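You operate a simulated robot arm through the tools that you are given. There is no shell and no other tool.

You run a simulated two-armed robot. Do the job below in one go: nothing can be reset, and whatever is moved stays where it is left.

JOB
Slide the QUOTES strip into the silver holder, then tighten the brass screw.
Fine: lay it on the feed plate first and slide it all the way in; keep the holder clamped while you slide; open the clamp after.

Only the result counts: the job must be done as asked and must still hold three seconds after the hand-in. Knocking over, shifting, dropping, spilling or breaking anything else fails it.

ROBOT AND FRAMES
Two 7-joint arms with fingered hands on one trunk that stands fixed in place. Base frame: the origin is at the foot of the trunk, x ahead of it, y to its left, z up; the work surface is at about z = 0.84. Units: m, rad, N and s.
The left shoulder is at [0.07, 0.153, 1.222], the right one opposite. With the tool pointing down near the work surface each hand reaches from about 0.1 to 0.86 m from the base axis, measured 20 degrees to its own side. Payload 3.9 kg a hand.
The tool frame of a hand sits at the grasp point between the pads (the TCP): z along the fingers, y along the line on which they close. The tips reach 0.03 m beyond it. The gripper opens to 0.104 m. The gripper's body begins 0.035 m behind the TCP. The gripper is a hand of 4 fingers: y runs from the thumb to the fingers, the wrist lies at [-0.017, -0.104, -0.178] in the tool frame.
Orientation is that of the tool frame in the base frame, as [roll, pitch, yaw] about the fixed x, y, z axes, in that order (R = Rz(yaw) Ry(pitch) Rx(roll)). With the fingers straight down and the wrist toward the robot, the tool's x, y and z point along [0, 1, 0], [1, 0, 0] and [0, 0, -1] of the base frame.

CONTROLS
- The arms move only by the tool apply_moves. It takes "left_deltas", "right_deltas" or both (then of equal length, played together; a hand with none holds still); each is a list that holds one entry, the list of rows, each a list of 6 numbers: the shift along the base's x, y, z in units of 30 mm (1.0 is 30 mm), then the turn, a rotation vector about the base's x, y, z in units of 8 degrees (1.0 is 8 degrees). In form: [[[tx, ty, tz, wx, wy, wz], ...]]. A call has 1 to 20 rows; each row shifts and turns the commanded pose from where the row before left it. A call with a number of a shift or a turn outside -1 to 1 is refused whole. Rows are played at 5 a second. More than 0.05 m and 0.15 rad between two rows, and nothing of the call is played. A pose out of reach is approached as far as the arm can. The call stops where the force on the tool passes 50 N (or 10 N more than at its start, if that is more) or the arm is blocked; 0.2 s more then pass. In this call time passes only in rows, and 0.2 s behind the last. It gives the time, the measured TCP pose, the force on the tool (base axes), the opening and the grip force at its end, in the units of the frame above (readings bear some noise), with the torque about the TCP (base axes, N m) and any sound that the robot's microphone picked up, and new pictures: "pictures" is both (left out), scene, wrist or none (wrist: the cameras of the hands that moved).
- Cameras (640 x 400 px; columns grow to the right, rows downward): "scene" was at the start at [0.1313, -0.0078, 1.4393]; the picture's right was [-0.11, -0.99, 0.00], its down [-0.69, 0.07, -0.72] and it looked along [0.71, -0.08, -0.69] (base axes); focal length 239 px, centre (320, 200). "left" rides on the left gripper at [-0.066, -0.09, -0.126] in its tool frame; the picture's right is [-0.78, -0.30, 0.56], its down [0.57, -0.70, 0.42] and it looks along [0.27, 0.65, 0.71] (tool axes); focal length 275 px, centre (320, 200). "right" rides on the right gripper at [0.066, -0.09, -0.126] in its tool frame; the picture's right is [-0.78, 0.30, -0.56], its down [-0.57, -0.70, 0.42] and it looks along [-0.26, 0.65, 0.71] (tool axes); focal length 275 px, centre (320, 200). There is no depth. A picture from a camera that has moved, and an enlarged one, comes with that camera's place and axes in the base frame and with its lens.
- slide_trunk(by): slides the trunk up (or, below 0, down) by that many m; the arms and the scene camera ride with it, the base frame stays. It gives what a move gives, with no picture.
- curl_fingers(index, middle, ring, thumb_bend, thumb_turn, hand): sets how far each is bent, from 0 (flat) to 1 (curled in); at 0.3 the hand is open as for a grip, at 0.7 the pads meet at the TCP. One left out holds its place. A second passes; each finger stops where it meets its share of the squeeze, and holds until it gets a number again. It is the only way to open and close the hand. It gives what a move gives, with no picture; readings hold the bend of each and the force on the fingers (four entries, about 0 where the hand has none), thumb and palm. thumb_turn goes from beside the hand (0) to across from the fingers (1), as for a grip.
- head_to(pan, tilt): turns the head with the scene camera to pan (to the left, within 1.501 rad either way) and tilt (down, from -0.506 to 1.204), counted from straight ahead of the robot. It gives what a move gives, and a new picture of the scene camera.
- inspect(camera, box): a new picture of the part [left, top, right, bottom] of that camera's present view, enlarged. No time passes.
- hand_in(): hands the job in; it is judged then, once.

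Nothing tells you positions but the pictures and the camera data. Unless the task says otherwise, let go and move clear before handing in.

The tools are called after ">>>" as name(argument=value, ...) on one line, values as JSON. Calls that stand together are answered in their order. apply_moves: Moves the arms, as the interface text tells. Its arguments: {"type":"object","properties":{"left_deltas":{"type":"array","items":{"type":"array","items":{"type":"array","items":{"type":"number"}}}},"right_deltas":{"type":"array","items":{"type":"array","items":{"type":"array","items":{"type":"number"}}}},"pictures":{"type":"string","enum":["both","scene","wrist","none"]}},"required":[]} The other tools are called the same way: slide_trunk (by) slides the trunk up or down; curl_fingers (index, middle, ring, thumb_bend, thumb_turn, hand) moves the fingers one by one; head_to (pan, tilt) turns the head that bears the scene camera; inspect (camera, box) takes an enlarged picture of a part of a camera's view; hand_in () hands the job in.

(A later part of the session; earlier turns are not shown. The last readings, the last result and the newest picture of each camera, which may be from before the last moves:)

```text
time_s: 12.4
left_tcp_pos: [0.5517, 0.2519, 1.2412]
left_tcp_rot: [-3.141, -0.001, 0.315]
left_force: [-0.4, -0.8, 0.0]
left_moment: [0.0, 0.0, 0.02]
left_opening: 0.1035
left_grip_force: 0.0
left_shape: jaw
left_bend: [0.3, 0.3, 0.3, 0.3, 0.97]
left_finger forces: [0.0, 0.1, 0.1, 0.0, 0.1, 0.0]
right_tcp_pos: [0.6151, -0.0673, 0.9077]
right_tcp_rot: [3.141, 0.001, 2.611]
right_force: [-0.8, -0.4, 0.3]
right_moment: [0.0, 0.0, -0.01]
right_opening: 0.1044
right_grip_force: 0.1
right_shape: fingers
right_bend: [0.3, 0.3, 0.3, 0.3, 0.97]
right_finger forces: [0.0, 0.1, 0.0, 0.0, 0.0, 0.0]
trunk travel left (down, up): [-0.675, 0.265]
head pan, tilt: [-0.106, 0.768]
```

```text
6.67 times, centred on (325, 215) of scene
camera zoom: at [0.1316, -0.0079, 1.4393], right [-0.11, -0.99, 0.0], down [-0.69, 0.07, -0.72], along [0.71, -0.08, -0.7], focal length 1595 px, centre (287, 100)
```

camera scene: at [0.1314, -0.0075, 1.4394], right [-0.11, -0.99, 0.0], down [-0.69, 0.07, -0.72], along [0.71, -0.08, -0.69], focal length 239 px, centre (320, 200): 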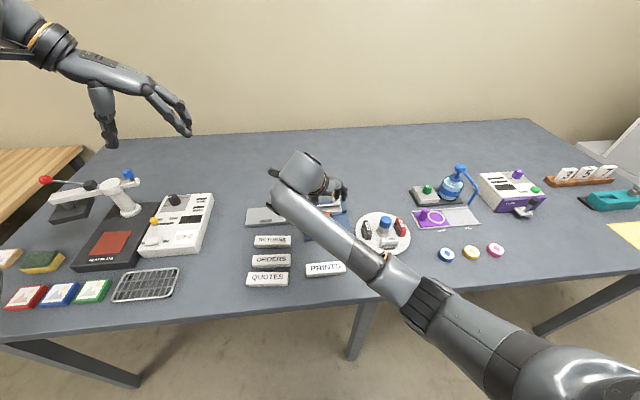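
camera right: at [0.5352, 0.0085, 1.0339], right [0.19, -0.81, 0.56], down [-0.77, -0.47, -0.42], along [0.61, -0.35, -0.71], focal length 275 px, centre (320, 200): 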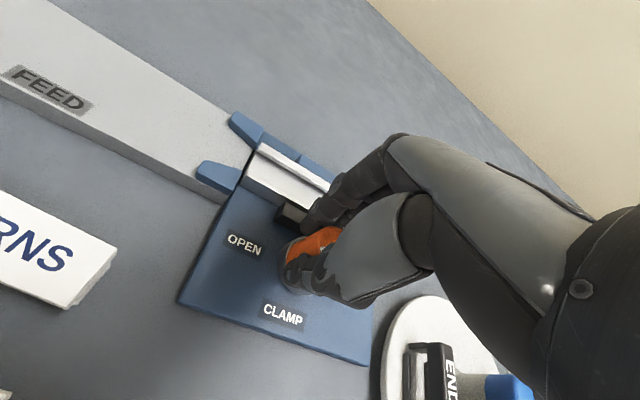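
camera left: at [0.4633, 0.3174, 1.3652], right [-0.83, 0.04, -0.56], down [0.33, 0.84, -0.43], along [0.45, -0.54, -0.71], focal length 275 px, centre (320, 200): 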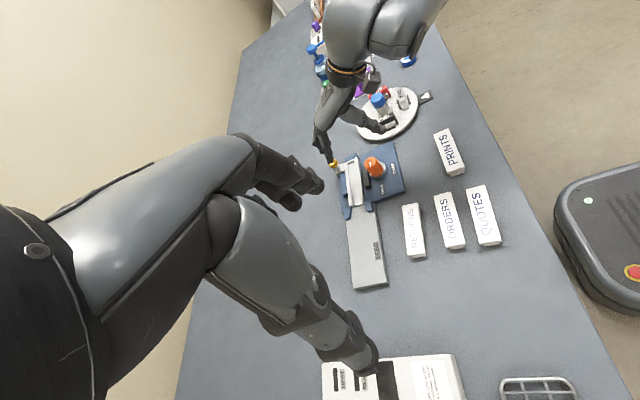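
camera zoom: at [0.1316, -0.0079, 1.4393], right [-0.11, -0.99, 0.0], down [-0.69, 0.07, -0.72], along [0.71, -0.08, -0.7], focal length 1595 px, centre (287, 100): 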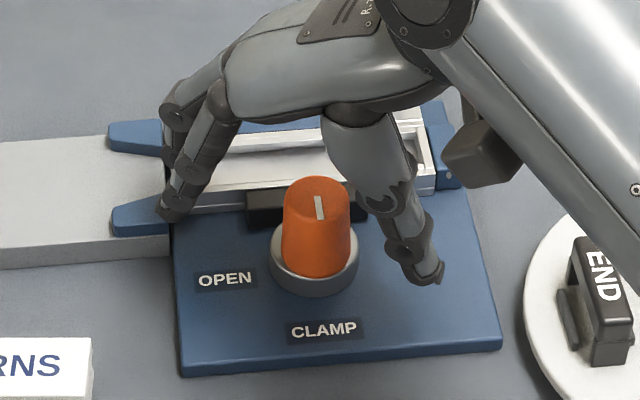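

The indicator points to CLAMP and the jaw has closed on the holder. I will lift the right hand away and park it at the right while the left hand goes above the QUOTES strip.

>>> apply_moves(right_deltas=[[[0, 0, 1, 0, 0, 0], [0, 0, 1, 0, 0, 0], [0, 0, 1, 0, 0, 0], [-0.29, -0.83, 0.83, 0, 0, -0.93], [-0.29, -0.83, 0.83, 0, 0, -0.93], [-0.29, -0.83, 0.83, 0, 0, -0.93], [-0.29, -0.83, 0.83, 0, 0, -0.93], [-0.29, -0.83, 0.83, 0, 0, -0.93], [-0.29, -0.83, 0.83, 0, 0, -0.93], [-0.29, -0.83, 0.83, 0, 0, -0.93], [-0.29, -0.83, 0.83, 0, 0, -0.93]]], left_deltas=[[[0, 0, 0, 0, 0, 0], [0, 0, 0, 0, 0, 0], [-0.353, -0.577, -0.889, 0, 0, 0.92], [-0.353, -0.577, -0.889, 0, 0, 0.92], [-0.353, -0.577, -0.889, 0, 0, 0.92], [-0.353, -0.577, -0.889, 0, 0, 0.92], [-0.353, -0.577, -0.889, 0, 0, 0.92], [-0.353, -0.577, -0.889, 0, 0, 0.92], [-0.353, -0.577, -0.889, 0, 0, 0.92], [-0.353, -0.577, -0.889, 0, 0, 0.92], [-0.353, -0.577, -0.889, 0, 0, 0.92]]], pictures="both")

```text
time_s: 14.8
left_tcp_pos: [0.4561, 0.097, 0.9977]
left_tcp_rot: [-3.141, 0.0, 1.472]
left_force: [-0.5, -1.1, 0.1]
left_moment: [0.02, -0.02, -0.01]
left_opening: 0.1036
left_grip_force: 0.1
left_shape: jaw
left_bend: [0.3, 0.3, 0.3, 0.3, 0.97]
left_finger forces: [0.0, 0.0, 0.0, 0.0, 0.1, 0.1]
right_tcp_pos: [0.5462, -0.2696, 1.1968]
right_tcp_rot: [3.141, -0.002, 1.571]
right_force: [0.0, 0.5, 1.2]
right_moment: [0.0, 0.02, 0.02]
right_opening: 0.1046
right_grip_force: 0.1
right_shape: fingers
right_bend: [0.3, 0.3, 0.3, 0.3, 0.97]
right_finger forces: [0.0, 0.1, 0.0, 0.0, 0.1, 0.0]
trunk travel left (down, up): [-0.675, 0.265]
head pan, tilt: [-0.106, 0.768]
camera scene: at [0.1307, -0.0091, 1.4394], right [-0.11, -0.99, 0.0], down [-0.69, 0.08, -0.72], along [0.72, -0.08, -0.69], focal length 239 px, centre (320, 200)
camera right: at [0.4574, -0.2043, 1.3229], right [0.3, -0.78, 0.56], down [-0.7, -0.57, -0.42], along [0.65, -0.26, -0.71], focal length 275 px, centre (320, 200)
camera left: at [0.3623, 0.0402, 1.1234], right [-0.37, -0.74, -0.56], down [-0.64, 0.64, -0.42], along [0.67, 0.2, -0.71], focal length 275 px, centre (320, 200)
```

scene: 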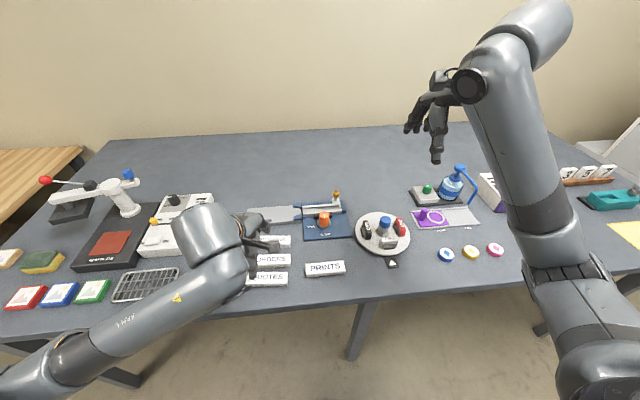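
right: 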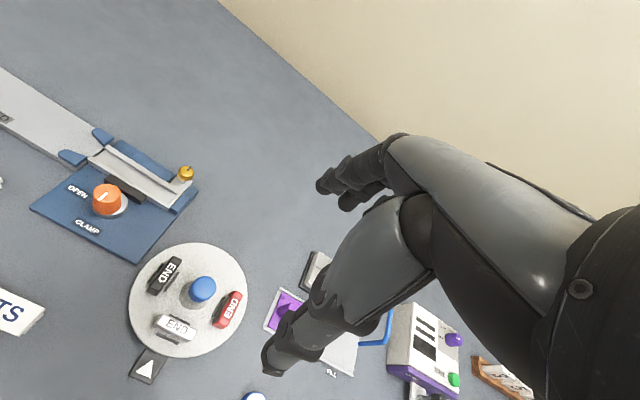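
left: 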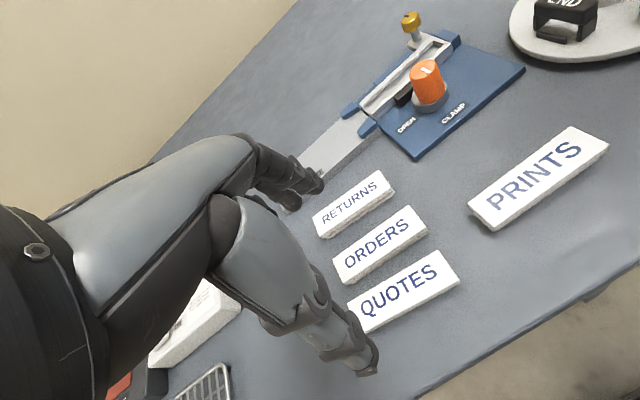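

The left hand is above the QUOTES strip and the right hand is clear. I will reposition the right hand so its camera watches the strips and feed plate from the right.

>>> apply_moves(right_deltas=[[[-0.33, 0.36, -0.25, 0, 0, 0.9], [-0.33, 0.36, -0.25, 0, 0, 0.9], [-0.33, 0.36, -0.25, 0, 0, 0.9], [-0.33, 0.36, -0.25, 0, 0, 0.9], [-0.33, 0.36, -0.25, 0, 0, 0.9], [-0.33, 0.36, -0.25, 0, 0, 0.9], [-0.33, 0.36, -0.25, 0, 0, 0.9], [-0.33, 0.36, -0.25, 0, 0, 0.9], [-0.33, 0.36, -0.25, 0, 0, 0.9]]], pictures="wrist")

>>> inspect(camera="left", box=[300, 150, 480, 390])

```text
time_s: 16.8
left_tcp_pos: [0.4569, 0.0988, 0.9987]
left_tcp_rot: [3.142, 0.0, 1.472]
left_force: [0.2, 0.3, 1.4]
left_moment: [-0.03, -0.01, 0.0]
left_opening: 0.1037
left_grip_force: 0.1
left_shape: jaw
left_bend: [0.3, 0.3, 0.3, 0.3, 0.97]
left_finger forces: [0.1, 0.1, 0.1, 0.0, 0.1, 0.0]
right_tcp_pos: [0.4552, -0.1716, 1.1297]
right_tcp_rot: [3.141, 0.0, 2.708]
right_force: [0.1, -0.7, -0.4]
right_moment: [-0.02, -0.01, -0.02]
right_opening: 0.1043
right_grip_force: 0.1
right_shape: fingers
right_bend: [0.3, 0.3, 0.3, 0.3, 0.97]
right_finger forces: [0.1, 0.0, 0.0, 0.0, 0.0, 0.0]
trunk travel left (down, up): [-0.675, 0.265]
head pan, tilt: [-0.106, 0.768]
camera right: at [0.359, -0.2242, 1.2564], right [0.83, -0.06, 0.56], down [0.22, -0.88, -0.42], along [0.51, 0.48, -0.71], focal length 275 px, centre (320, 200)
```

right: 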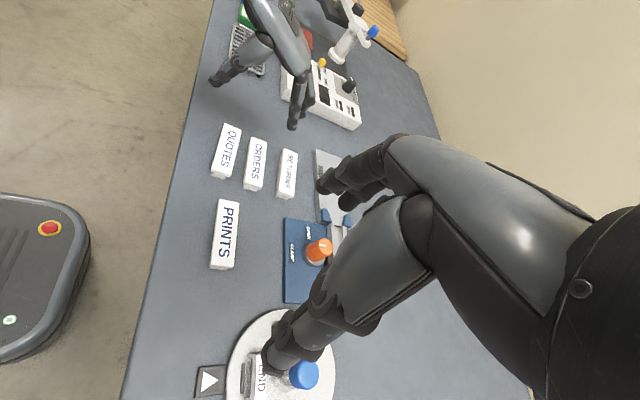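

```text
1.67 times, centred on (390, 270) of left
camera zoom: at [0.3628, 0.0416, 1.1234], right [-0.37, -0.74, -0.56], down [-0.64, 0.64, -0.42], along [0.67, 0.2, -0.71], focal length 459 px, centre (203, 83)
```

zoom: 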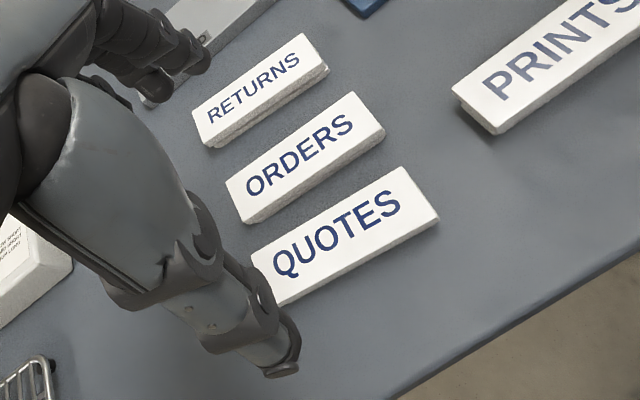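

The right camera now views the strips well. I will zoom in to measure the gap between QUOTES and ORDERS and the strip's angle.

>>> inspect(camera="right", box=[190, 100, 310, 200])

>>> inspect(camera="right", box=[200, 50, 360, 190])

```text
4.00 times, centred on (250, 150) of right
camera zoom: at [0.359, -0.2242, 1.2564], right [0.83, -0.06, 0.56], down [0.22, -0.88, -0.42], along [0.51, 0.48, -0.71], focal length 1101 px, centre (600, 400)
```

zoom: 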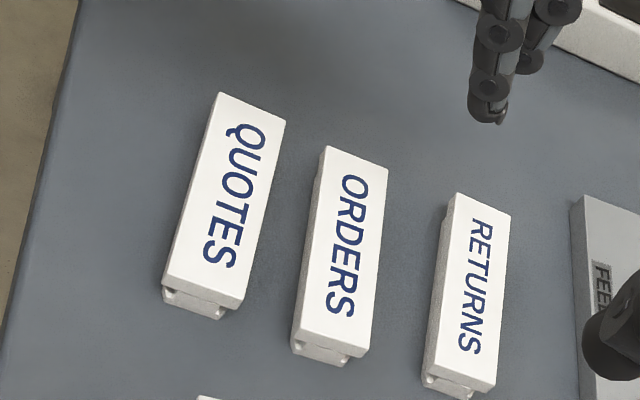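

```text
2.86 times, centred on (280, 120) of right
camera zoom: at [0.359, -0.2242, 1.2564], right [0.83, -0.06, 0.56], down [0.22, -0.88, -0.42], along [0.51, 0.48, -0.71], focal length 786 px, centre (434, 429)
```

zoom: 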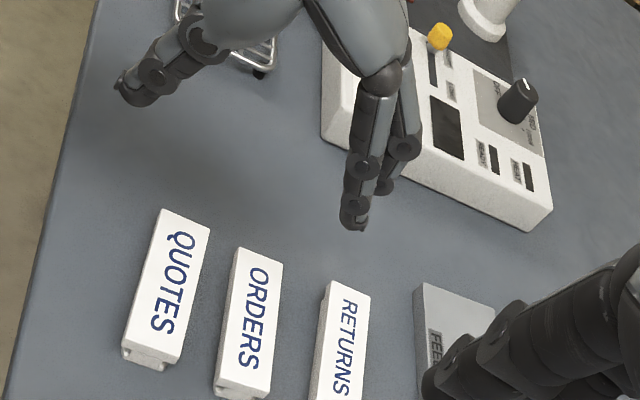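

The strip is rotated about -0.10 rad, centred near (0.456, 0.096), with roughly a 22 mm gap to ORDERS. I will pre-shape the left fingers so they fit in that gap, and lower partway.

>>> curl_fingers(hand="left", index=0.525, middle=0.525, ring=0.525, thumb_bend=0.5)

>>> apply_moves(left_deltas=[[[0, -0.03, -0.75, 0, 0, 0], [0, -0.03, -0.75, 0, 0, 0], [0, 0, -0.75, 0, 0, 0]]], pictures="both")

>>> inspect(camera="right", box=[190, 80, 310, 180])

>>> inspect(camera="left", box=[260, 150, 480, 390])

```text
time_s: 17.8
left_tcp_pos: [0.4577, 0.0993, 0.9972]
left_tcp_rot: [3.141, 0.0, 1.471]
left_force: [0.6, 0.0, -0.1]
left_moment: [0.0, -0.02, 0.02]
left_opening: 0.0516
left_grip_force: 0.0
left_shape: fingers
left_bend: [0.52, 0.52, 0.52, 0.5, 0.97]
left_finger forces: [0.1, 0.0, 0.0, 0.1, 0.0, 0.0]
right_tcp_pos: [0.4566, -0.1705, 1.1295]
right_tcp_rot: [3.141, 0.0, 2.704]
right_force: [-0.1, -0.7, -0.1]
right_moment: [-0.05, 0.0, 0.01]
right_opening: 0.1041
right_grip_force: 0.0
right_shape: fingers
right_bend: [0.3, 0.3, 0.3, 0.3, 0.97]
right_finger forces: [0.0, 0.1, 0.0, 0.0, 0.1, 0.0]
trunk travel left (down, up): [-0.675, 0.265]
head pan, tilt: [-0.106, 0.768]
```

```text
time_s: 18.6
left_tcp_pos: [0.4556, 0.0952, 0.9319]
left_tcp_rot: [3.14, 0.001, 1.472]
left_force: [0.0, -0.5, 0.2]
left_moment: [0.0, -0.02, 0.01]
left_opening: 0.0515
left_grip_force: 0.1
left_shape: fingers
left_bend: [0.52, 0.52, 0.52, 0.5, 0.97]
left_finger forces: [0.0, 0.0, 0.0, 0.0, 0.0, 0.1]
right_tcp_pos: [0.4566, -0.1711, 1.1301]
right_tcp_rot: [-3.141, 0.001, 2.703]
right_force: [0.5, -0.4, -0.1]
right_moment: [-0.01, 0.05, -0.03]
right_opening: 0.1044
right_grip_force: 0.0
right_shape: fingers
right_bend: [0.3, 0.3, 0.3, 0.3, 0.97]
right_finger forces: [0.0, 0.0, 0.0, 0.0, 0.0, 0.0]
trunk travel left (down, up): [-0.675, 0.265]
head pan, tilt: [-0.106, 0.768]
camera scene: at [0.1311, -0.008, 1.4394], right [-0.11, -0.99, 0.0], down [-0.69, 0.07, -0.72], along [0.71, -0.08, -0.69], focal length 239 px, centre (320, 200)
camera left: at [0.3616, 0.0367, 1.0581], right [-0.37, -0.74, -0.56], down [-0.64, 0.64, -0.42], along [0.67, 0.2, -0.71], focal length 275 px, centre (320, 200)
```

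scene: 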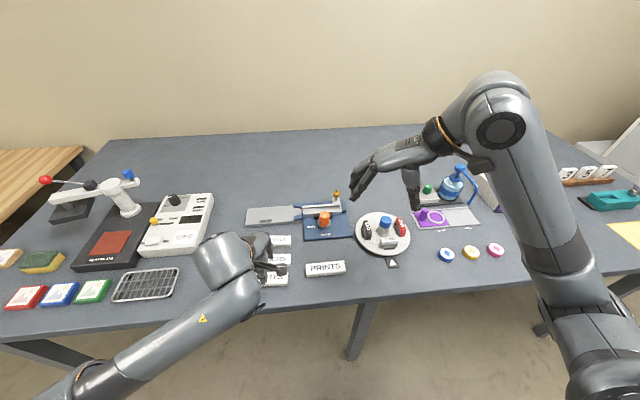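
left: 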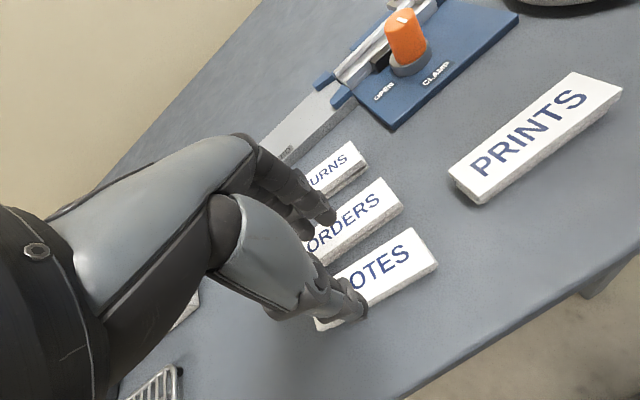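

```text
4.00 times, centred on (250, 130) of right
camera zoom: at [0.3591, -0.2242, 1.2565], right [0.83, -0.06, 0.56], down [0.22, -0.88, -0.42], along [0.51, 0.48, -0.71], focal length 1101 px, centre (600, 480)
```

zoom: 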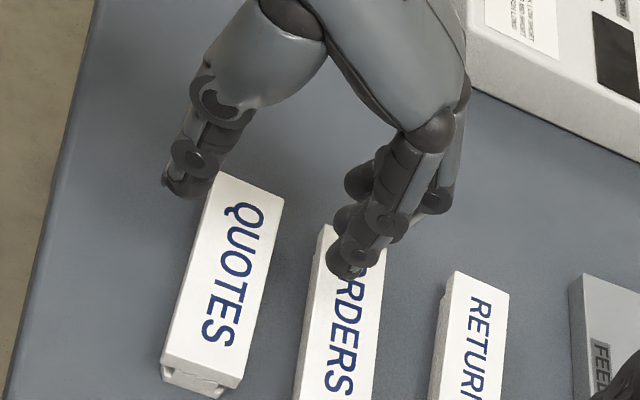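

```text
1.67 times, centred on (370, 270) of left
camera zoom: at [0.3616, 0.0367, 1.0581], right [-0.37, -0.74, -0.56], down [-0.64, 0.64, -0.42], along [0.67, 0.2, -0.71], focal length 459 px, centre (237, 83)
```

zoom: 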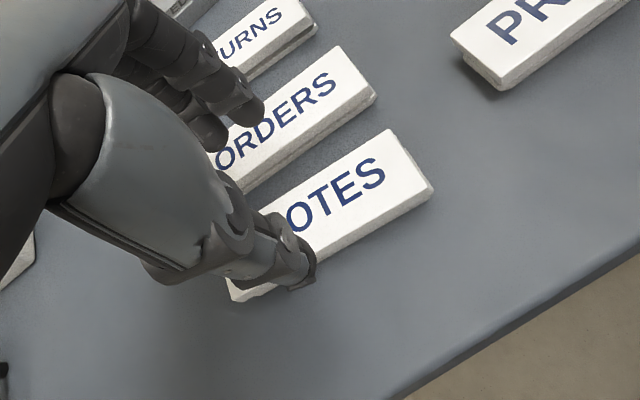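

The index tip sits about 5 mm too far toward ORDERS. I will shift the hand toward the robot by 5 mm and lower to just above the strip tops before checking again.

>>> apply_moves(left_deltas=[[[-0.17, 0.02, -0.5, 0, 0, 0], [0, 0, -0.7, 0, 0, 0]]], pictures="none")

>>> inspect(camera="right", box=[200, 100, 290, 175])

>>> inspect(camera="left", box=[280, 180, 440, 340])

>>> inspect(camera="scene", box=[235, 225, 315, 295])

```text
time_s: 19.2
left_tcp_pos: [0.4508, 0.0938, 0.8969]
left_tcp_rot: [3.141, -0.002, 1.472]
left_force: [0.4, 0.0, 0.4]
left_moment: [-0.03, 0.03, -0.04]
left_opening: 0.0517
left_grip_force: 0.1
left_shape: fingers
left_bend: [0.52, 0.52, 0.52, 0.5, 0.97]
left_finger forces: [0.0, 0.1, 0.0, 0.0, 0.0, 0.0]
right_tcp_pos: [0.4569, -0.1709, 1.1311]
right_tcp_rot: [3.139, 0.001, 2.703]
right_force: [0.4, 0.1, -0.4]
right_moment: [-0.01, -0.01, 0.01]
right_opening: 0.1043
right_grip_force: 0.2
right_shape: fingers
right_bend: [0.3, 0.3, 0.3, 0.3, 0.97]
right_finger forces: [0.0, 0.0, 0.0, 0.0, 0.0, 0.0]
trunk travel left (down, up): [-0.675, 0.265]
head pan, tilt: [-0.106, 0.768]
```

```text
5.33 times, centred on (245, 138) of right
camera zoom: at [0.3591, -0.2242, 1.2565], right [0.83, -0.06, 0.56], down [0.22, -0.88, -0.42], along [0.51, 0.47, -0.71], focal length 1468 px, centre (720, 533)
```

zoom: 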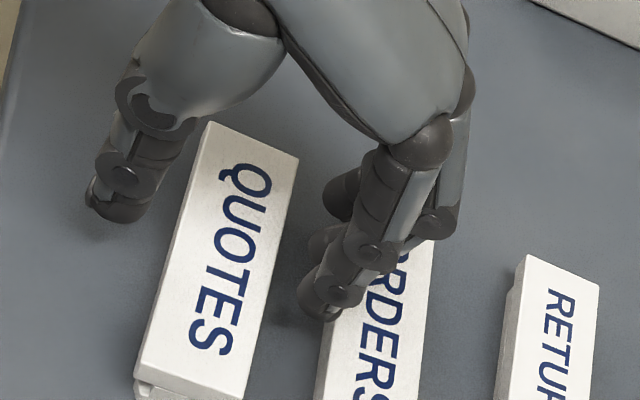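

```text
2.50 times, centred on (360, 260) of left
camera zoom: at [0.3562, 0.0363, 1.0226], right [-0.37, -0.74, -0.56], down [-0.64, 0.64, -0.42], along [0.67, 0.2, -0.71], focal length 688 px, centre (220, 50)
```

zoom: 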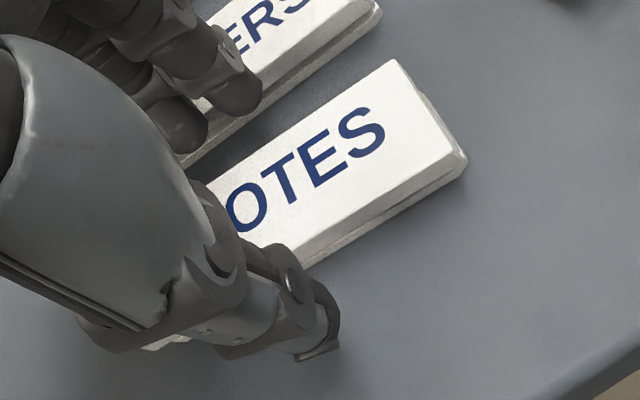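

```text
5.71 times, centred on (275, 260) of scene
camera zoom: at [0.1312, -0.0079, 1.4394], right [-0.11, -0.99, 0.0], down [-0.69, 0.07, -0.72], along [0.71, -0.08, -0.69], focal length 1367 px, centre (577, -143)
```

zoom: 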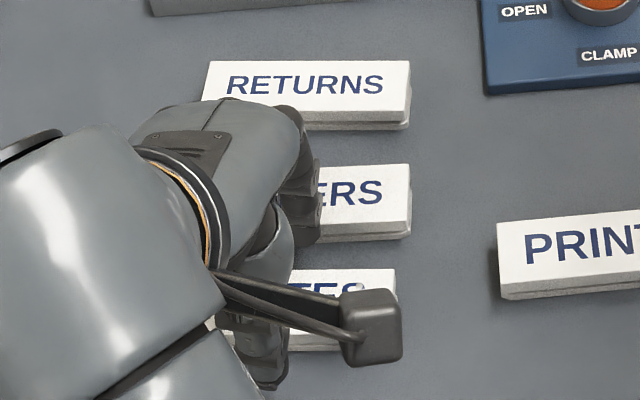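

The fingertips line up with the gap. I will shift 2 mm more toward the robot and lower to just above the table, watching the force.

>>> apply_moves(left_deltas=[[[-0.06, 0, -0.2, 0, 0, 0], [0, 0, -0.2, 0, 0, 0], [0, 0, -0.2, 0, 0, 0]]], pictures="none")

>>> inspect(camera="right", box=[200, 100, 290, 175])

>>> inspect(camera="left", box=[280, 180, 440, 340])

```text
time_s: 20.0
left_tcp_pos: [0.4484, 0.0944, 0.8813]
left_tcp_rot: [3.133, 0.001, 1.472]
left_force: [-1.9, 0.4, 14.6]
left_moment: [0.1, -0.68, 0.1]
left_opening: 0.0516
left_grip_force: 7.0
left_shape: fingers
left_bend: [0.52, 0.52, 0.52, 0.5, 0.97]
left_finger forces: [0.0, 14.1, 0.0, 0.0, 0.0, 0.0]
right_tcp_pos: [0.4539, -0.1719, 1.1319]
right_tcp_rot: [3.141, 0.001, 2.703]
right_force: [-0.2, 0.3, 0.2]
right_moment: [0.0, 0.02, -0.01]
right_opening: 0.1043
right_grip_force: 0.1
right_shape: fingers
right_bend: [0.3, 0.3, 0.3, 0.3, 0.97]
right_finger forces: [0.1, 0.0, 0.1, 0.0, 0.1, 0.0]
trunk travel left (down, up): [-0.675, 0.265]
head pan, tilt: [-0.106, 0.768]
```

```text
5.33 times, centred on (245, 138) of right
camera zoom: at [0.3564, -0.2242, 1.2576], right [0.83, -0.06, 0.56], down [0.22, -0.88, -0.42], along [0.52, 0.48, -0.71], focal length 1468 px, centre (720, 533)
```

zoom: 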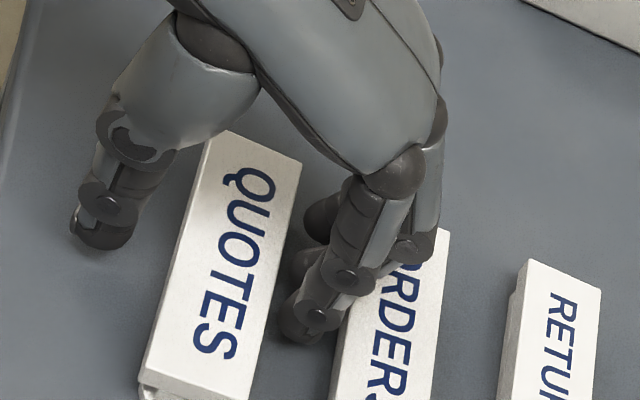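

```text
2.50 times, centred on (360, 260) of left
camera zoom: at [0.3523, 0.0375, 1.0069], right [-0.37, -0.74, -0.56], down [-0.64, 0.64, -0.43], along [0.68, 0.2, -0.71], focal length 688 px, centre (220, 50)
```

zoom: 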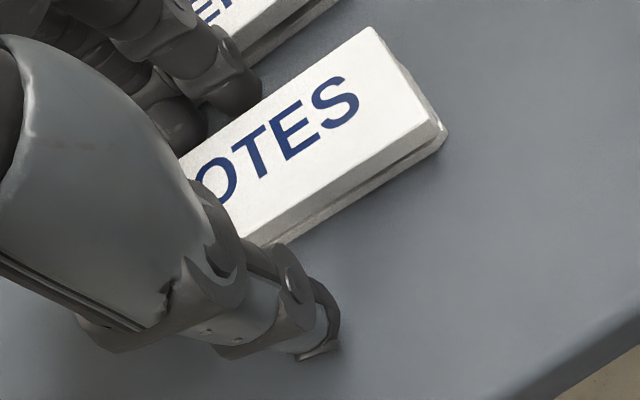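

The middle finger is touching something with about 14 N, so I will back up right away and look at where it lands.

>>> apply_moves(left_deltas=[[[0, 0, 0.2, 0, 0, 0]]], pictures="none")

>>> inspect(camera="right", box=[225, 120, 275, 165])

>>> inspect(camera="left", box=[280, 170, 360, 250])

```text
time_s: 20.4
left_tcp_pos: [0.4483, 0.0944, 0.8829]
left_tcp_rot: [-3.137, 0.0, 1.471]
left_force: [0.3, 0.0, 1.8]
left_moment: [0.0, -0.1, -0.02]
left_opening: 0.0515
left_grip_force: 0.5
left_shape: fingers
left_bend: [0.52, 0.52, 0.52, 0.5, 0.97]
left_finger forces: [0.0, 2.0, 0.0, 0.0, 0.0, 0.1]
right_tcp_pos: [0.456, -0.171, 1.1297]
right_tcp_rot: [3.141, 0.002, 2.704]
right_force: [0.3, -0.5, 0.7]
right_moment: [0.04, -0.01, -0.01]
right_opening: 0.1044
right_grip_force: 0.1
right_shape: fingers
right_bend: [0.3, 0.3, 0.3, 0.3, 0.97]
right_finger forces: [0.0, 0.0, 0.1, 0.0, 0.0, 0.1]
trunk travel left (down, up): [-0.675, 0.265]
head pan, tilt: [-0.106, 0.768]
```

```text
8.89 times, centred on (250, 142) of right
camera zoom: at [0.3596, -0.2244, 1.2561], right [0.83, -0.06, 0.56], down [0.22, -0.88, -0.42], along [0.51, 0.47, -0.71], focal length 2447 px, centre (942, 711)
```

zoom: 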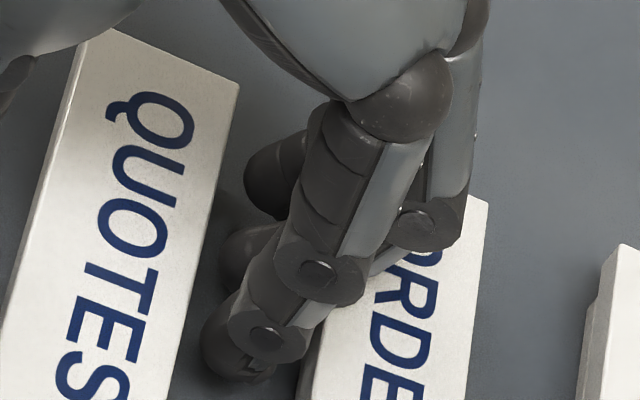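

```text
5.00 times, centred on (320, 210) of left
camera zoom: at [0.3544, 0.0373, 1.0091], right [-0.37, -0.74, -0.56], down [-0.64, 0.64, -0.42], along [0.67, 0.2, -0.72], focal length 1376 px, centre (320, 150)
```

zoom: 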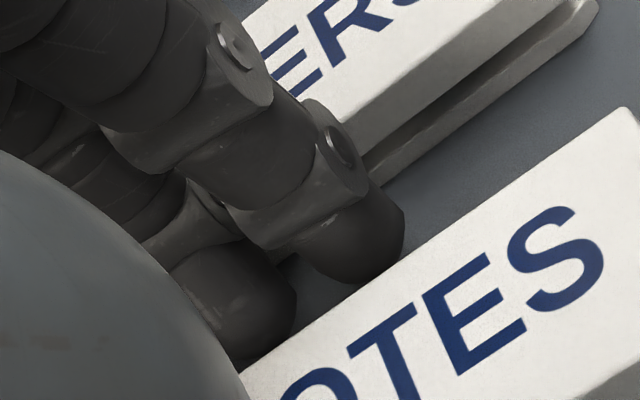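

The fingertips are in the gap behind QUOTES with the middle fingertip resting on the table. I will use them to draw the strip about 23 mm toward the robot, away from ORDERS, for a safer grip.

>>> apply_moves(left_deltas=[[[0, 0, 0.04, 0, 0, 0], [-0.17, 0, 0, 0, 0, 0], [-0.17, 0, 0, 0, 0, 0], [-0.17, 0, 0, 0, 0, 0], [-0.17, 0, 0, 0, 0, 0], [-0.17, 0, 0, 0, 0, 0]]], pictures="none")

>>> inspect(camera="right", box=[190, 100, 310, 200])

>>> inspect(camera="left", box=[280, 130, 480, 300])

```text
time_s: 21.8
left_tcp_pos: [0.4242, 0.0934, 0.8858]
left_tcp_rot: [3.141, 0.0, 1.472]
left_force: [0.6, -0.2, -0.2]
left_moment: [0.02, 0.01, 0.02]
left_opening: 0.0517
left_grip_force: 0.0
left_shape: fingers
left_bend: [0.52, 0.52, 0.52, 0.5, 0.97]
left_finger forces: [0.1, 0.0, 0.0, 0.0, 0.0, 0.1]
right_tcp_pos: [0.4568, -0.171, 1.131]
right_tcp_rot: [3.141, 0.0, 2.703]
right_force: [0.2, -0.2, -0.6]
right_moment: [0.0, -0.01, -0.02]
right_opening: 0.1042
right_grip_force: 0.1
right_shape: fingers
right_bend: [0.3, 0.3, 0.3, 0.3, 0.97]
right_finger forces: [0.0, 0.0, 0.0, 0.0, 0.0, 0.1]
trunk travel left (down, up): [-0.675, 0.265]
head pan, tilt: [-0.106, 0.768]
```

```text
4.00 times, centred on (250, 150) of right
camera zoom: at [0.359, -0.2242, 1.2565], right [0.83, -0.06, 0.56], down [0.22, -0.88, -0.42], along [0.51, 0.47, -0.71], focal length 1101 px, centre (600, 400)
```

zoom: 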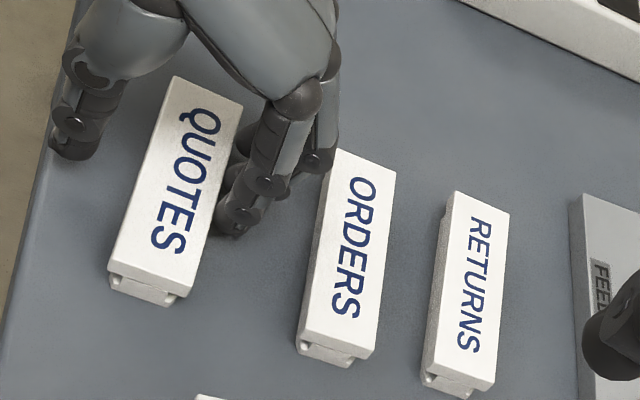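

```text
2.35 times, centred on (380, 215) of left
camera zoom: at [0.3296, 0.0365, 1.0117], right [-0.37, -0.74, -0.56], down [-0.64, 0.64, -0.42], along [0.67, 0.2, -0.71], focal length 648 px, centre (179, 165)
```

zoom: 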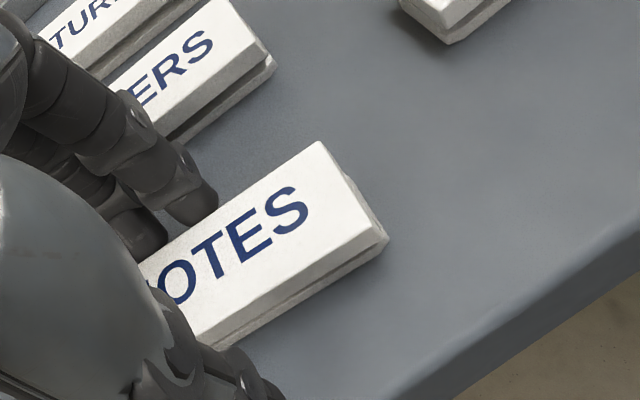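

QUOTES is drawn clear, though ORDERS may have been nudged by 2–3 mm, which I will check. I will lift the hand straight up and look at both strips.

>>> apply_moves(left_deltas=[[[0.1, 0, 0.5, 0, 0, 0], [0, 0, 1, 0, 0, 0], [0, 0, 1, 0, 0, 0], [-0.5, 0.8, 0.8, 0, 0, 0], [-0.5, 1, 0.5, 0, 0, 0], [-0.5, 1, 0.5, 0, 0, 0], [-0.5, 1, 0.5, 0, 0, 0]]], pictures="scene")

>>> inspect(camera="right", box=[190, 100, 310, 200])

>>> inspect(camera="scene", box=[235, 225, 315, 295])

```text
time_s: 23.3
left_tcp_pos: [0.3946, 0.1994, 0.9893]
left_tcp_rot: [-3.094, -0.239, 1.424]
left_force: [0.4, -0.1, -1.4]
left_moment: [0.0, -0.05, 0.0]
left_opening: 0.0514
left_grip_force: 0.0
left_shape: fingers
left_bend: [0.52, 0.52, 0.52, 0.5, 0.97]
left_finger forces: [0.0, 0.1, 0.0, 0.0, 0.0, 0.1]
left hand out of reach, approached as far as the arm can: row 6, 7
right_tcp_pos: [0.4566, -0.1683, 1.1296]
right_tcp_rot: [-3.14, 0.001, 2.705]
right_force: [-0.4, 1.5, -0.7]
right_moment: [-0.04, 0.02, 0.01]
right_opening: 0.1045
right_grip_force: 0.0
right_shape: fingers
right_bend: [0.3, 0.3, 0.3, 0.3, 0.97]
right_finger forces: [0.1, 0.0, 0.1, 0.0, 0.0, 0.1]
trunk travel left (down, up): [-0.675, 0.265]
head pan, tilt: [-0.106, 0.768]
stopped in row 7 (left hand): the arm was blocked; the commanded pose is now the measured one
camera scene: at [0.1323, -0.0049, 1.4393], right [-0.11, -0.99, 0.0], down [-0.69, 0.07, -0.72], along [0.71, -0.08, -0.7], focal length 239 px, centre (320, 200)
```

scene: 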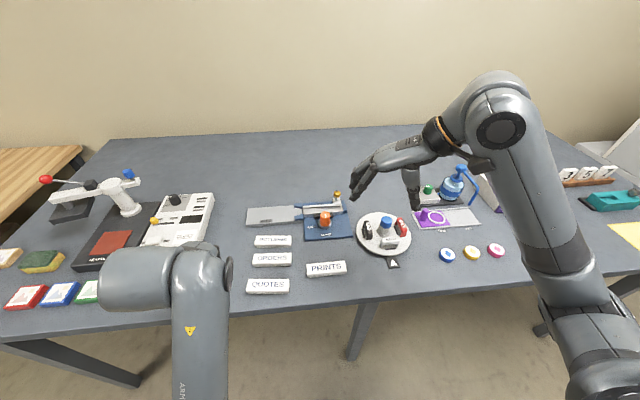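

```text
4.00 times, centred on (250, 150) of right
camera zoom: at [0.3602, -0.2216, 1.2567], right [0.83, -0.06, 0.56], down [0.22, -0.88, -0.42], along [0.51, 0.47, -0.72], focal length 1101 px, centre (600, 400)
```

zoom: 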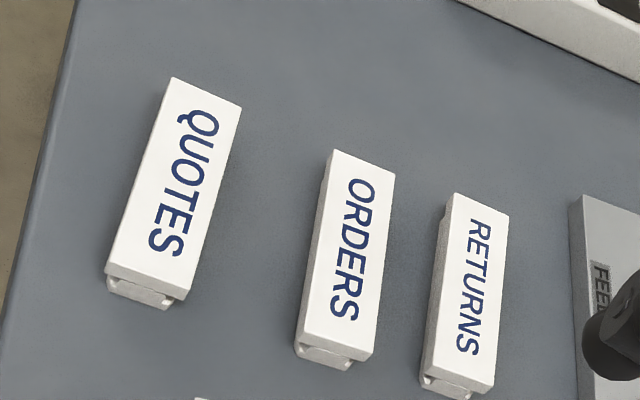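

```text
5.71 times, centred on (275, 260) of scene
camera zoom: at [0.1323, -0.0049, 1.4393], right [-0.11, -0.99, 0.0], down [-0.69, 0.07, -0.72], along [0.71, -0.08, -0.7], focal length 1367 px, centre (577, -143)
```

zoom: 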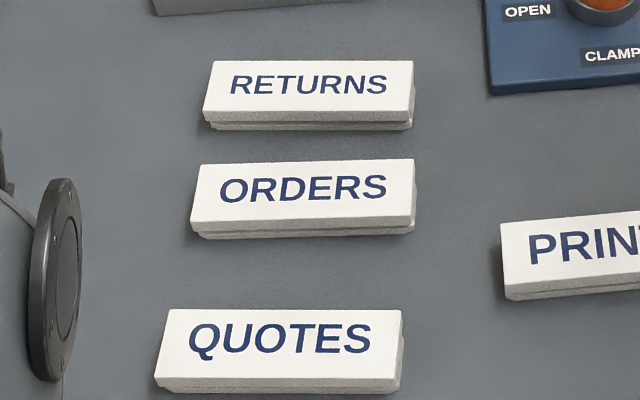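

QUOTES now lies near (0.437, 0.097) with a clear gap, and ORDERS was nudged by about 4 mm (I will correct that gently later). The left hand got tilted near its reach limit, so I will restore it to straight down above QUOTES.

>>> apply_moves(left_deltas=[[[0.35, -0.85, 0.2, -0.435, -0.0225, 0.075], [0.35, -0.85, 0.1, -0.435, -0.0225, 0.075], [0.35, -0.85, 0.0, -0.435, -0.0225, 0.075], [0.35, -0.85, 0.0, -0.435, -0.0225, 0.075]]], pictures="wrist")

>>> inspect(camera="right", box=[190, 70, 310, 170])

```text
time_s: 24.4
left_tcp_pos: [0.427, 0.1244, 0.979]
left_tcp_rot: [-3.103, -0.136, 1.461]
left_force: [0.8, 0.3, -0.1]
left_moment: [0.0, -0.02, 0.0]
left_opening: 0.0514
left_grip_force: 0.0
left_shape: fingers
left_bend: [0.52, 0.52, 0.52, 0.5, 0.97]
left_finger forces: [0.0, 0.1, 0.0, 0.0, 0.0, 0.0]
right_tcp_pos: [0.4556, -0.1696, 1.1301]
right_tcp_rot: [3.141, 0.001, 2.703]
right_force: [-0.1, 0.8, 0.0]
right_moment: [0.02, 0.0, 0.03]
right_opening: 0.1042
right_grip_force: 0.1
right_shape: fingers
right_bend: [0.3, 0.3, 0.3, 0.3, 0.97]
right_finger forces: [0.1, 0.0, 0.0, 0.0, 0.1, 0.1]
trunk travel left (down, up): [-0.675, 0.265]
head pan, tilt: [-0.106, 0.768]
stopped in row 4 (left hand): the arm was blocked; the commanded pose is now the measured one
camera left: at [0.3351, 0.0503, 1.0974], right [-0.39, -0.66, -0.65], down [-0.64, 0.7, -0.32], along [0.66, 0.29, -0.69], focal length 275 px, centre (320, 200)
```

left: 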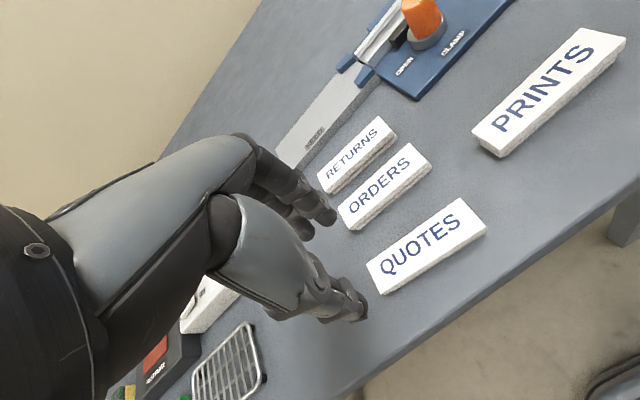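

```text
4.00 times, centred on (250, 120) of right
camera zoom: at [0.3591, -0.2241, 1.2565], right [0.83, -0.06, 0.56], down [0.22, -0.88, -0.42], along [0.51, 0.47, -0.71], focal length 1101 px, centre (600, 520)
```

zoom: 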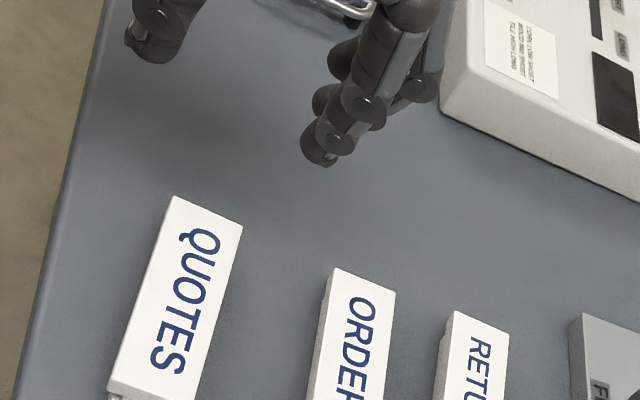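

The arm is near its folded limit here, so I will move outward (+x) while straightening, then come down before coming back in.

>>> apply_moves(left_deltas=[[[0.5, -0.2, 0.0, 0, 0, 0], [0.5, -0.2, 0, -0.33, -0.056, 0.0], [0.3, -0.25, 0, -0.33, -0.056, 0.0], [0, -0.25, 0, -0.33, -0.056, 0.0]]], pictures="none")

```text
time_s: 25.4
left_tcp_pos: [0.4664, 0.1135, 0.9698]
left_tcp_rot: [-3.133, -0.067, 1.466]
left_force: [-0.1, 0.5, -0.5]
left_moment: [0.01, 0.0, 0.03]
left_opening: 0.0518
left_grip_force: 0.1
left_shape: fingers
left_bend: [0.52, 0.52, 0.52, 0.5, 0.97]
left_finger forces: [0.0, 0.0, 0.0, 0.0, 0.1, 0.1]
right_tcp_pos: [0.457, -0.1718, 1.1308]
right_tcp_rot: [-3.141, 0.0, 2.702]
right_force: [0.0, 0.3, -0.3]
right_moment: [0.01, -0.02, 0.0]
right_opening: 0.1042
right_grip_force: 0.0
right_shape: fingers
right_bend: [0.3, 0.3, 0.3, 0.3, 0.97]
right_finger forces: [0.0, 0.1, 0.1, 0.0, 0.1, 0.0]
trunk travel left (down, up): [-0.675, 0.265]
head pan, tilt: [-0.106, 0.768]
```

The hand is still catching up with its command; I will hold for a moment and read again.

>>> apply_moves(left_deltas=[[[0, 0, 0, 0, 0, 0], [0, 0, 0, 0, 0, 0]]], pictures="none")

```text
time_s: 26.0
left_tcp_pos: [0.466, 0.1128, 0.9702]
left_tcp_rot: [-3.136, -0.067, 1.462]
left_force: [0.0, 0.5, -0.3]
left_moment: [0.02, 0.04, 0.02]
left_opening: 0.0515
left_grip_force: 0.0
left_shape: fingers
left_bend: [0.52, 0.52, 0.52, 0.5, 0.97]
left_finger forces: [0.1, 0.0, 0.0, 0.0, 0.0, 0.0]
right_tcp_pos: [0.4564, -0.1705, 1.1302]
right_tcp_rot: [3.141, -0.001, 2.703]
right_force: [1.2, -0.9, 0.0]
right_moment: [-0.03, -0.01, 0.01]
right_opening: 0.1043
right_grip_force: 0.1
right_shape: fingers
right_bend: [0.3, 0.3, 0.3, 0.3, 0.97]
right_finger forces: [0.0, 0.1, 0.1, 0.0, 0.1, 0.1]
trunk travel left (down, up): [-0.675, 0.265]
head pan, tilt: [-0.106, 0.768]
```

A joint seems to be at its limit in this posture. I will go out to a roomier place up and forward to let the arm unfold, and straighten there.

>>> apply_moves(left_deltas=[[[0.6, 0.3, 0.8, 0, 0, 0], [0.6, 0.3, 0.8, 0, 0, 0], [0.6, 0.3, 0.8, 0, 0, 0], [0.6, 0.3, 0.8, 0, 0, 0], [0.6, 0.3, 0.8, 0, 0, 0], [0, 0, 0, 0, 0, 0]]], pictures="none")

```text
time_s: 27.4
left_tcp_pos: [0.5536, 0.1419, 1.1008]
left_tcp_rot: [3.139, 0.004, 1.461]
left_force: [0.1, 0.2, 0.0]
left_moment: [-0.04, 0.02, 0.01]
left_opening: 0.0515
left_grip_force: 0.0
left_shape: fingers
left_bend: [0.52, 0.52, 0.52, 0.5, 0.97]
left_finger forces: [0.2, 0.0, 0.0, 0.1, 0.0, 0.0]
right_tcp_pos: [0.4551, -0.1707, 1.1302]
right_tcp_rot: [3.141, -0.002, 2.703]
right_force: [-0.8, -0.4, -0.5]
right_moment: [0.03, 0.0, -0.02]
right_opening: 0.104
right_grip_force: 0.0
right_shape: fingers
right_bend: [0.3, 0.3, 0.3, 0.3, 0.97]
right_finger forces: [0.0, 0.1, 0.0, 0.1, 0.0, 0.1]
trunk travel left (down, up): [-0.675, 0.265]
head pan, tilt: [-0.106, 0.768]
```

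The hand is straight again at yaw 1.46. I will come down in front of QUOTES and then draw back over it at low height.

>>> apply_moves(left_deltas=[[[-0.467, -0.25, -0.833, 0, 0, 0], [-0.467, -0.25, -0.833, 0, 0, 0], [-0.467, -0.25, -0.833, 0, 0, 0], [-0.467, -0.25, -0.833, 0, 0, 0], [-0.467, -0.25, -0.833, 0, 0, 0], [-0.467, -0.25, -0.833, 0, 0, 0], [-0.55, 0, -0.417, 0, 0, 0], [-0.55, 0, -0.417, 0, 0, 0], [0, 0, 0, 0, 0, 0]]], pictures="wrist")

>>> inspect(camera="right", box=[190, 80, 310, 180])

```text
time_s: 29.4
left_tcp_pos: [0.4378, 0.0917, 0.9227]
left_tcp_rot: [3.14, 0.005, 1.463]
left_force: [0.4, 0.5, -0.9]
left_moment: [0.02, -0.01, 0.01]
left_opening: 0.0515
left_grip_force: 0.1
left_shape: fingers
left_bend: [0.52, 0.52, 0.52, 0.5, 0.97]
left_finger forces: [0.0, 0.0, 0.0, 0.0, 0.0, 0.1]
right_tcp_pos: [0.4567, -0.1715, 1.1296]
right_tcp_rot: [-3.139, -0.001, 2.703]
right_force: [-0.5, 0.5, 0.4]
right_moment: [-0.04, 0.03, -0.02]
right_opening: 0.1043
right_grip_force: 0.1
right_shape: fingers
right_bend: [0.3, 0.3, 0.3, 0.3, 0.97]
right_finger forces: [0.0, 0.0, 0.0, 0.1, 0.0, 0.0]
trunk travel left (down, up): [-0.675, 0.265]
head pan, tilt: [-0.106, 0.768]
camera left: at [0.3438, 0.0372, 1.0482], right [-0.38, -0.74, -0.55], down [-0.64, 0.64, -0.43], along [0.67, 0.19, -0.71], focal length 275 px, centre (320, 200)
```

left: 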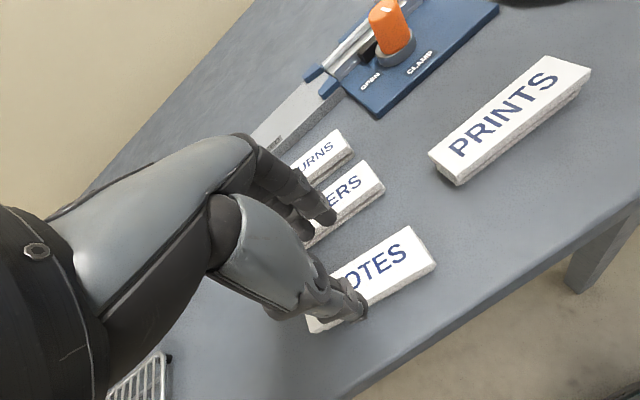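

```text
4.00 times, centred on (250, 130) of right
camera zoom: at [0.3597, -0.2242, 1.2563], right [0.83, -0.06, 0.56], down [0.22, -0.88, -0.42], along [0.51, 0.47, -0.71], focal length 1101 px, centre (600, 480)
```

zoom: 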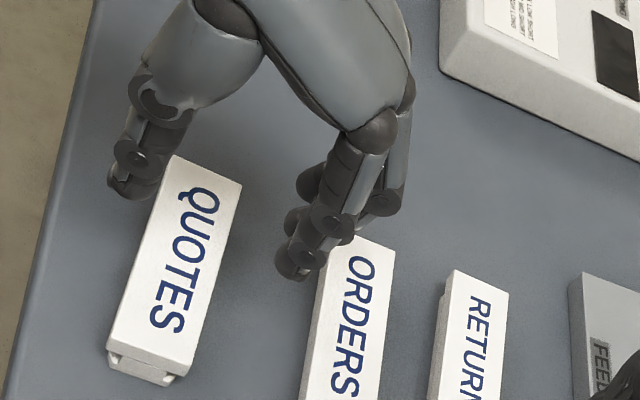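

The hand straddles QUOTES with ORDERS well clear. I will lower to just above the table and then close.

>>> apply_moves(left_deltas=[[[0, 0.18, -0.4, 0, 0, 0], [0, 0.18, -0.4, 0, 0, 0], [0, 0, -0.4, 0, 0, 0]]], pictures="none")

>>> inspect(camera="right", box=[190, 90, 280, 165])

```text
time_s: 30.2
left_tcp_pos: [0.4398, 0.1054, 0.8896]
left_tcp_rot: [3.141, 0.002, 1.462]
left_force: [-0.4, 0.6, 0.6]
left_moment: [0.0, -0.01, 0.0]
left_opening: 0.0513
left_grip_force: 0.1
left_shape: fingers
left_bend: [0.52, 0.52, 0.52, 0.5, 0.97]
left_finger forces: [0.0, 0.0, 0.0, 0.1, 0.0, 0.1]
right_tcp_pos: [0.4565, -0.1714, 1.1304]
right_tcp_rot: [-3.14, 0.001, 2.704]
right_force: [0.2, -0.1, -0.5]
right_moment: [-0.02, -0.02, 0.01]
right_opening: 0.1044
right_grip_force: 0.0
right_shape: fingers
right_bend: [0.3, 0.3, 0.3, 0.3, 0.97]
right_finger forces: [0.0, 0.0, 0.0, 0.0, 0.0, 0.0]
trunk travel left (down, up): [-0.675, 0.265]
head pan, tilt: [-0.106, 0.768]
```

```text
5.33 times, centred on (235, 128) of right
camera zoom: at [0.359, -0.2244, 1.2565], right [0.83, -0.06, 0.56], down [0.22, -0.88, -0.42], along [0.51, 0.47, -0.71], focal length 1468 px, centre (773, 587)
```

zoom: 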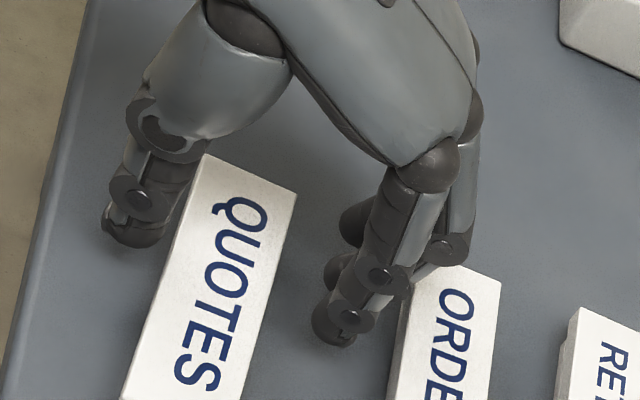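

I will bring fingers and thumb closer to the strip's sides before the last few millimetres of lowering.

>>> curl_fingers(hand="left", index=0.56, middle=0.56, ring=0.56, thumb_bend=0.58)

>>> apply_moves(left_deltas=[[[0, 0, -0.1, 0, 0, 0], [0, 0, -0.1, 0, 0, 0]]], pictures="none")

>>> inspect(camera="right", box=[190, 90, 280, 165])

>>> inspect(camera="left", box=[280, 180, 440, 340])

```text
time_s: 31.2
left_tcp_pos: [0.44, 0.1071, 0.8892]
left_tcp_rot: [3.14, 0.005, 1.463]
left_force: [-0.1, -0.7, -0.7]
left_moment: [0.05, -0.02, 0.01]
left_opening: 0.0374
left_grip_force: 0.0
left_shape: fingers
left_bend: [0.56, 0.56, 0.56, 0.57, 0.97]
left_finger forces: [0.1, 0.0, 0.1, 0.0, 0.0, 0.1]
right_tcp_pos: [0.4571, -0.1708, 1.1284]
right_tcp_rot: [3.141, 0.0, 2.704]
right_force: [0.6, 0.4, 0.3]
right_moment: [0.02, 0.02, 0.02]
right_opening: 0.104
right_grip_force: 0.1
right_shape: fingers
right_bend: [0.3, 0.3, 0.3, 0.3, 0.97]
right_finger forces: [0.1, 0.0, 0.0, 0.1, 0.0, 0.1]
trunk travel left (down, up): [-0.675, 0.265]
head pan, tilt: [-0.106, 0.768]
```

```text
time_s: 31.8
left_tcp_pos: [0.4397, 0.1068, 0.8816]
left_tcp_rot: [3.139, 0.002, 1.462]
left_force: [-0.3, 0.1, 0.5]
left_moment: [-0.03, 0.03, 0.01]
left_opening: 0.0372
left_grip_force: 0.0
left_shape: fingers
left_bend: [0.56, 0.56, 0.56, 0.57, 0.97]
left_finger forces: [0.1, 0.0, 0.0, 0.0, 0.0, 0.0]
right_tcp_pos: [0.4569, -0.1706, 1.1299]
right_tcp_rot: [3.14, -0.001, 2.704]
right_force: [0.0, 0.5, -0.1]
right_moment: [-0.02, -0.03, 0.02]
right_opening: 0.1042
right_grip_force: 0.1
right_shape: fingers
right_bend: [0.3, 0.3, 0.3, 0.3, 0.97]
right_finger forces: [0.1, 0.0, 0.0, 0.0, 0.1, 0.1]
trunk travel left (down, up): [-0.675, 0.265]
head pan, tilt: [-0.106, 0.768]
```

```text
5.33 times, centred on (235, 128) of right
camera zoom: at [0.3592, -0.2243, 1.2564], right [0.83, -0.06, 0.56], down [0.22, -0.88, -0.42], along [0.51, 0.47, -0.71], focal length 1468 px, centre (773, 587)
```

zoom: 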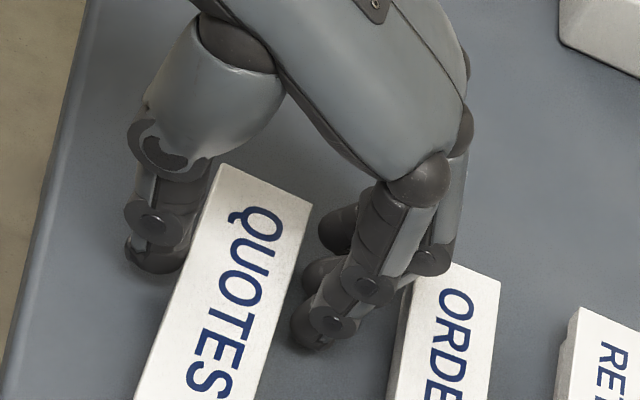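

```text
2.50 times, centred on (360, 260) of left
camera zoom: at [0.3448, 0.0506, 1.0074], right [-0.38, -0.74, -0.56], down [-0.64, 0.64, -0.43], along [0.67, 0.19, -0.71], focal length 688 px, centre (220, 50)
```

zoom: 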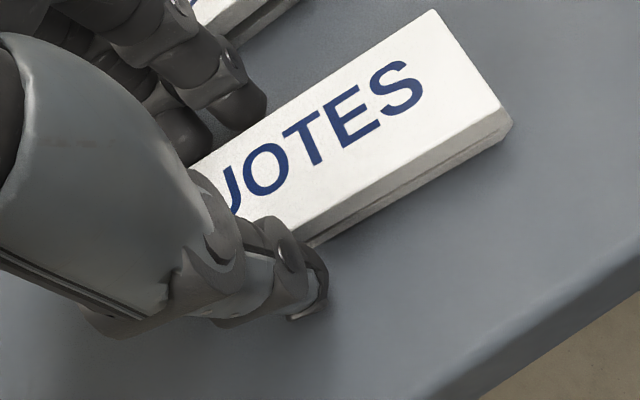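

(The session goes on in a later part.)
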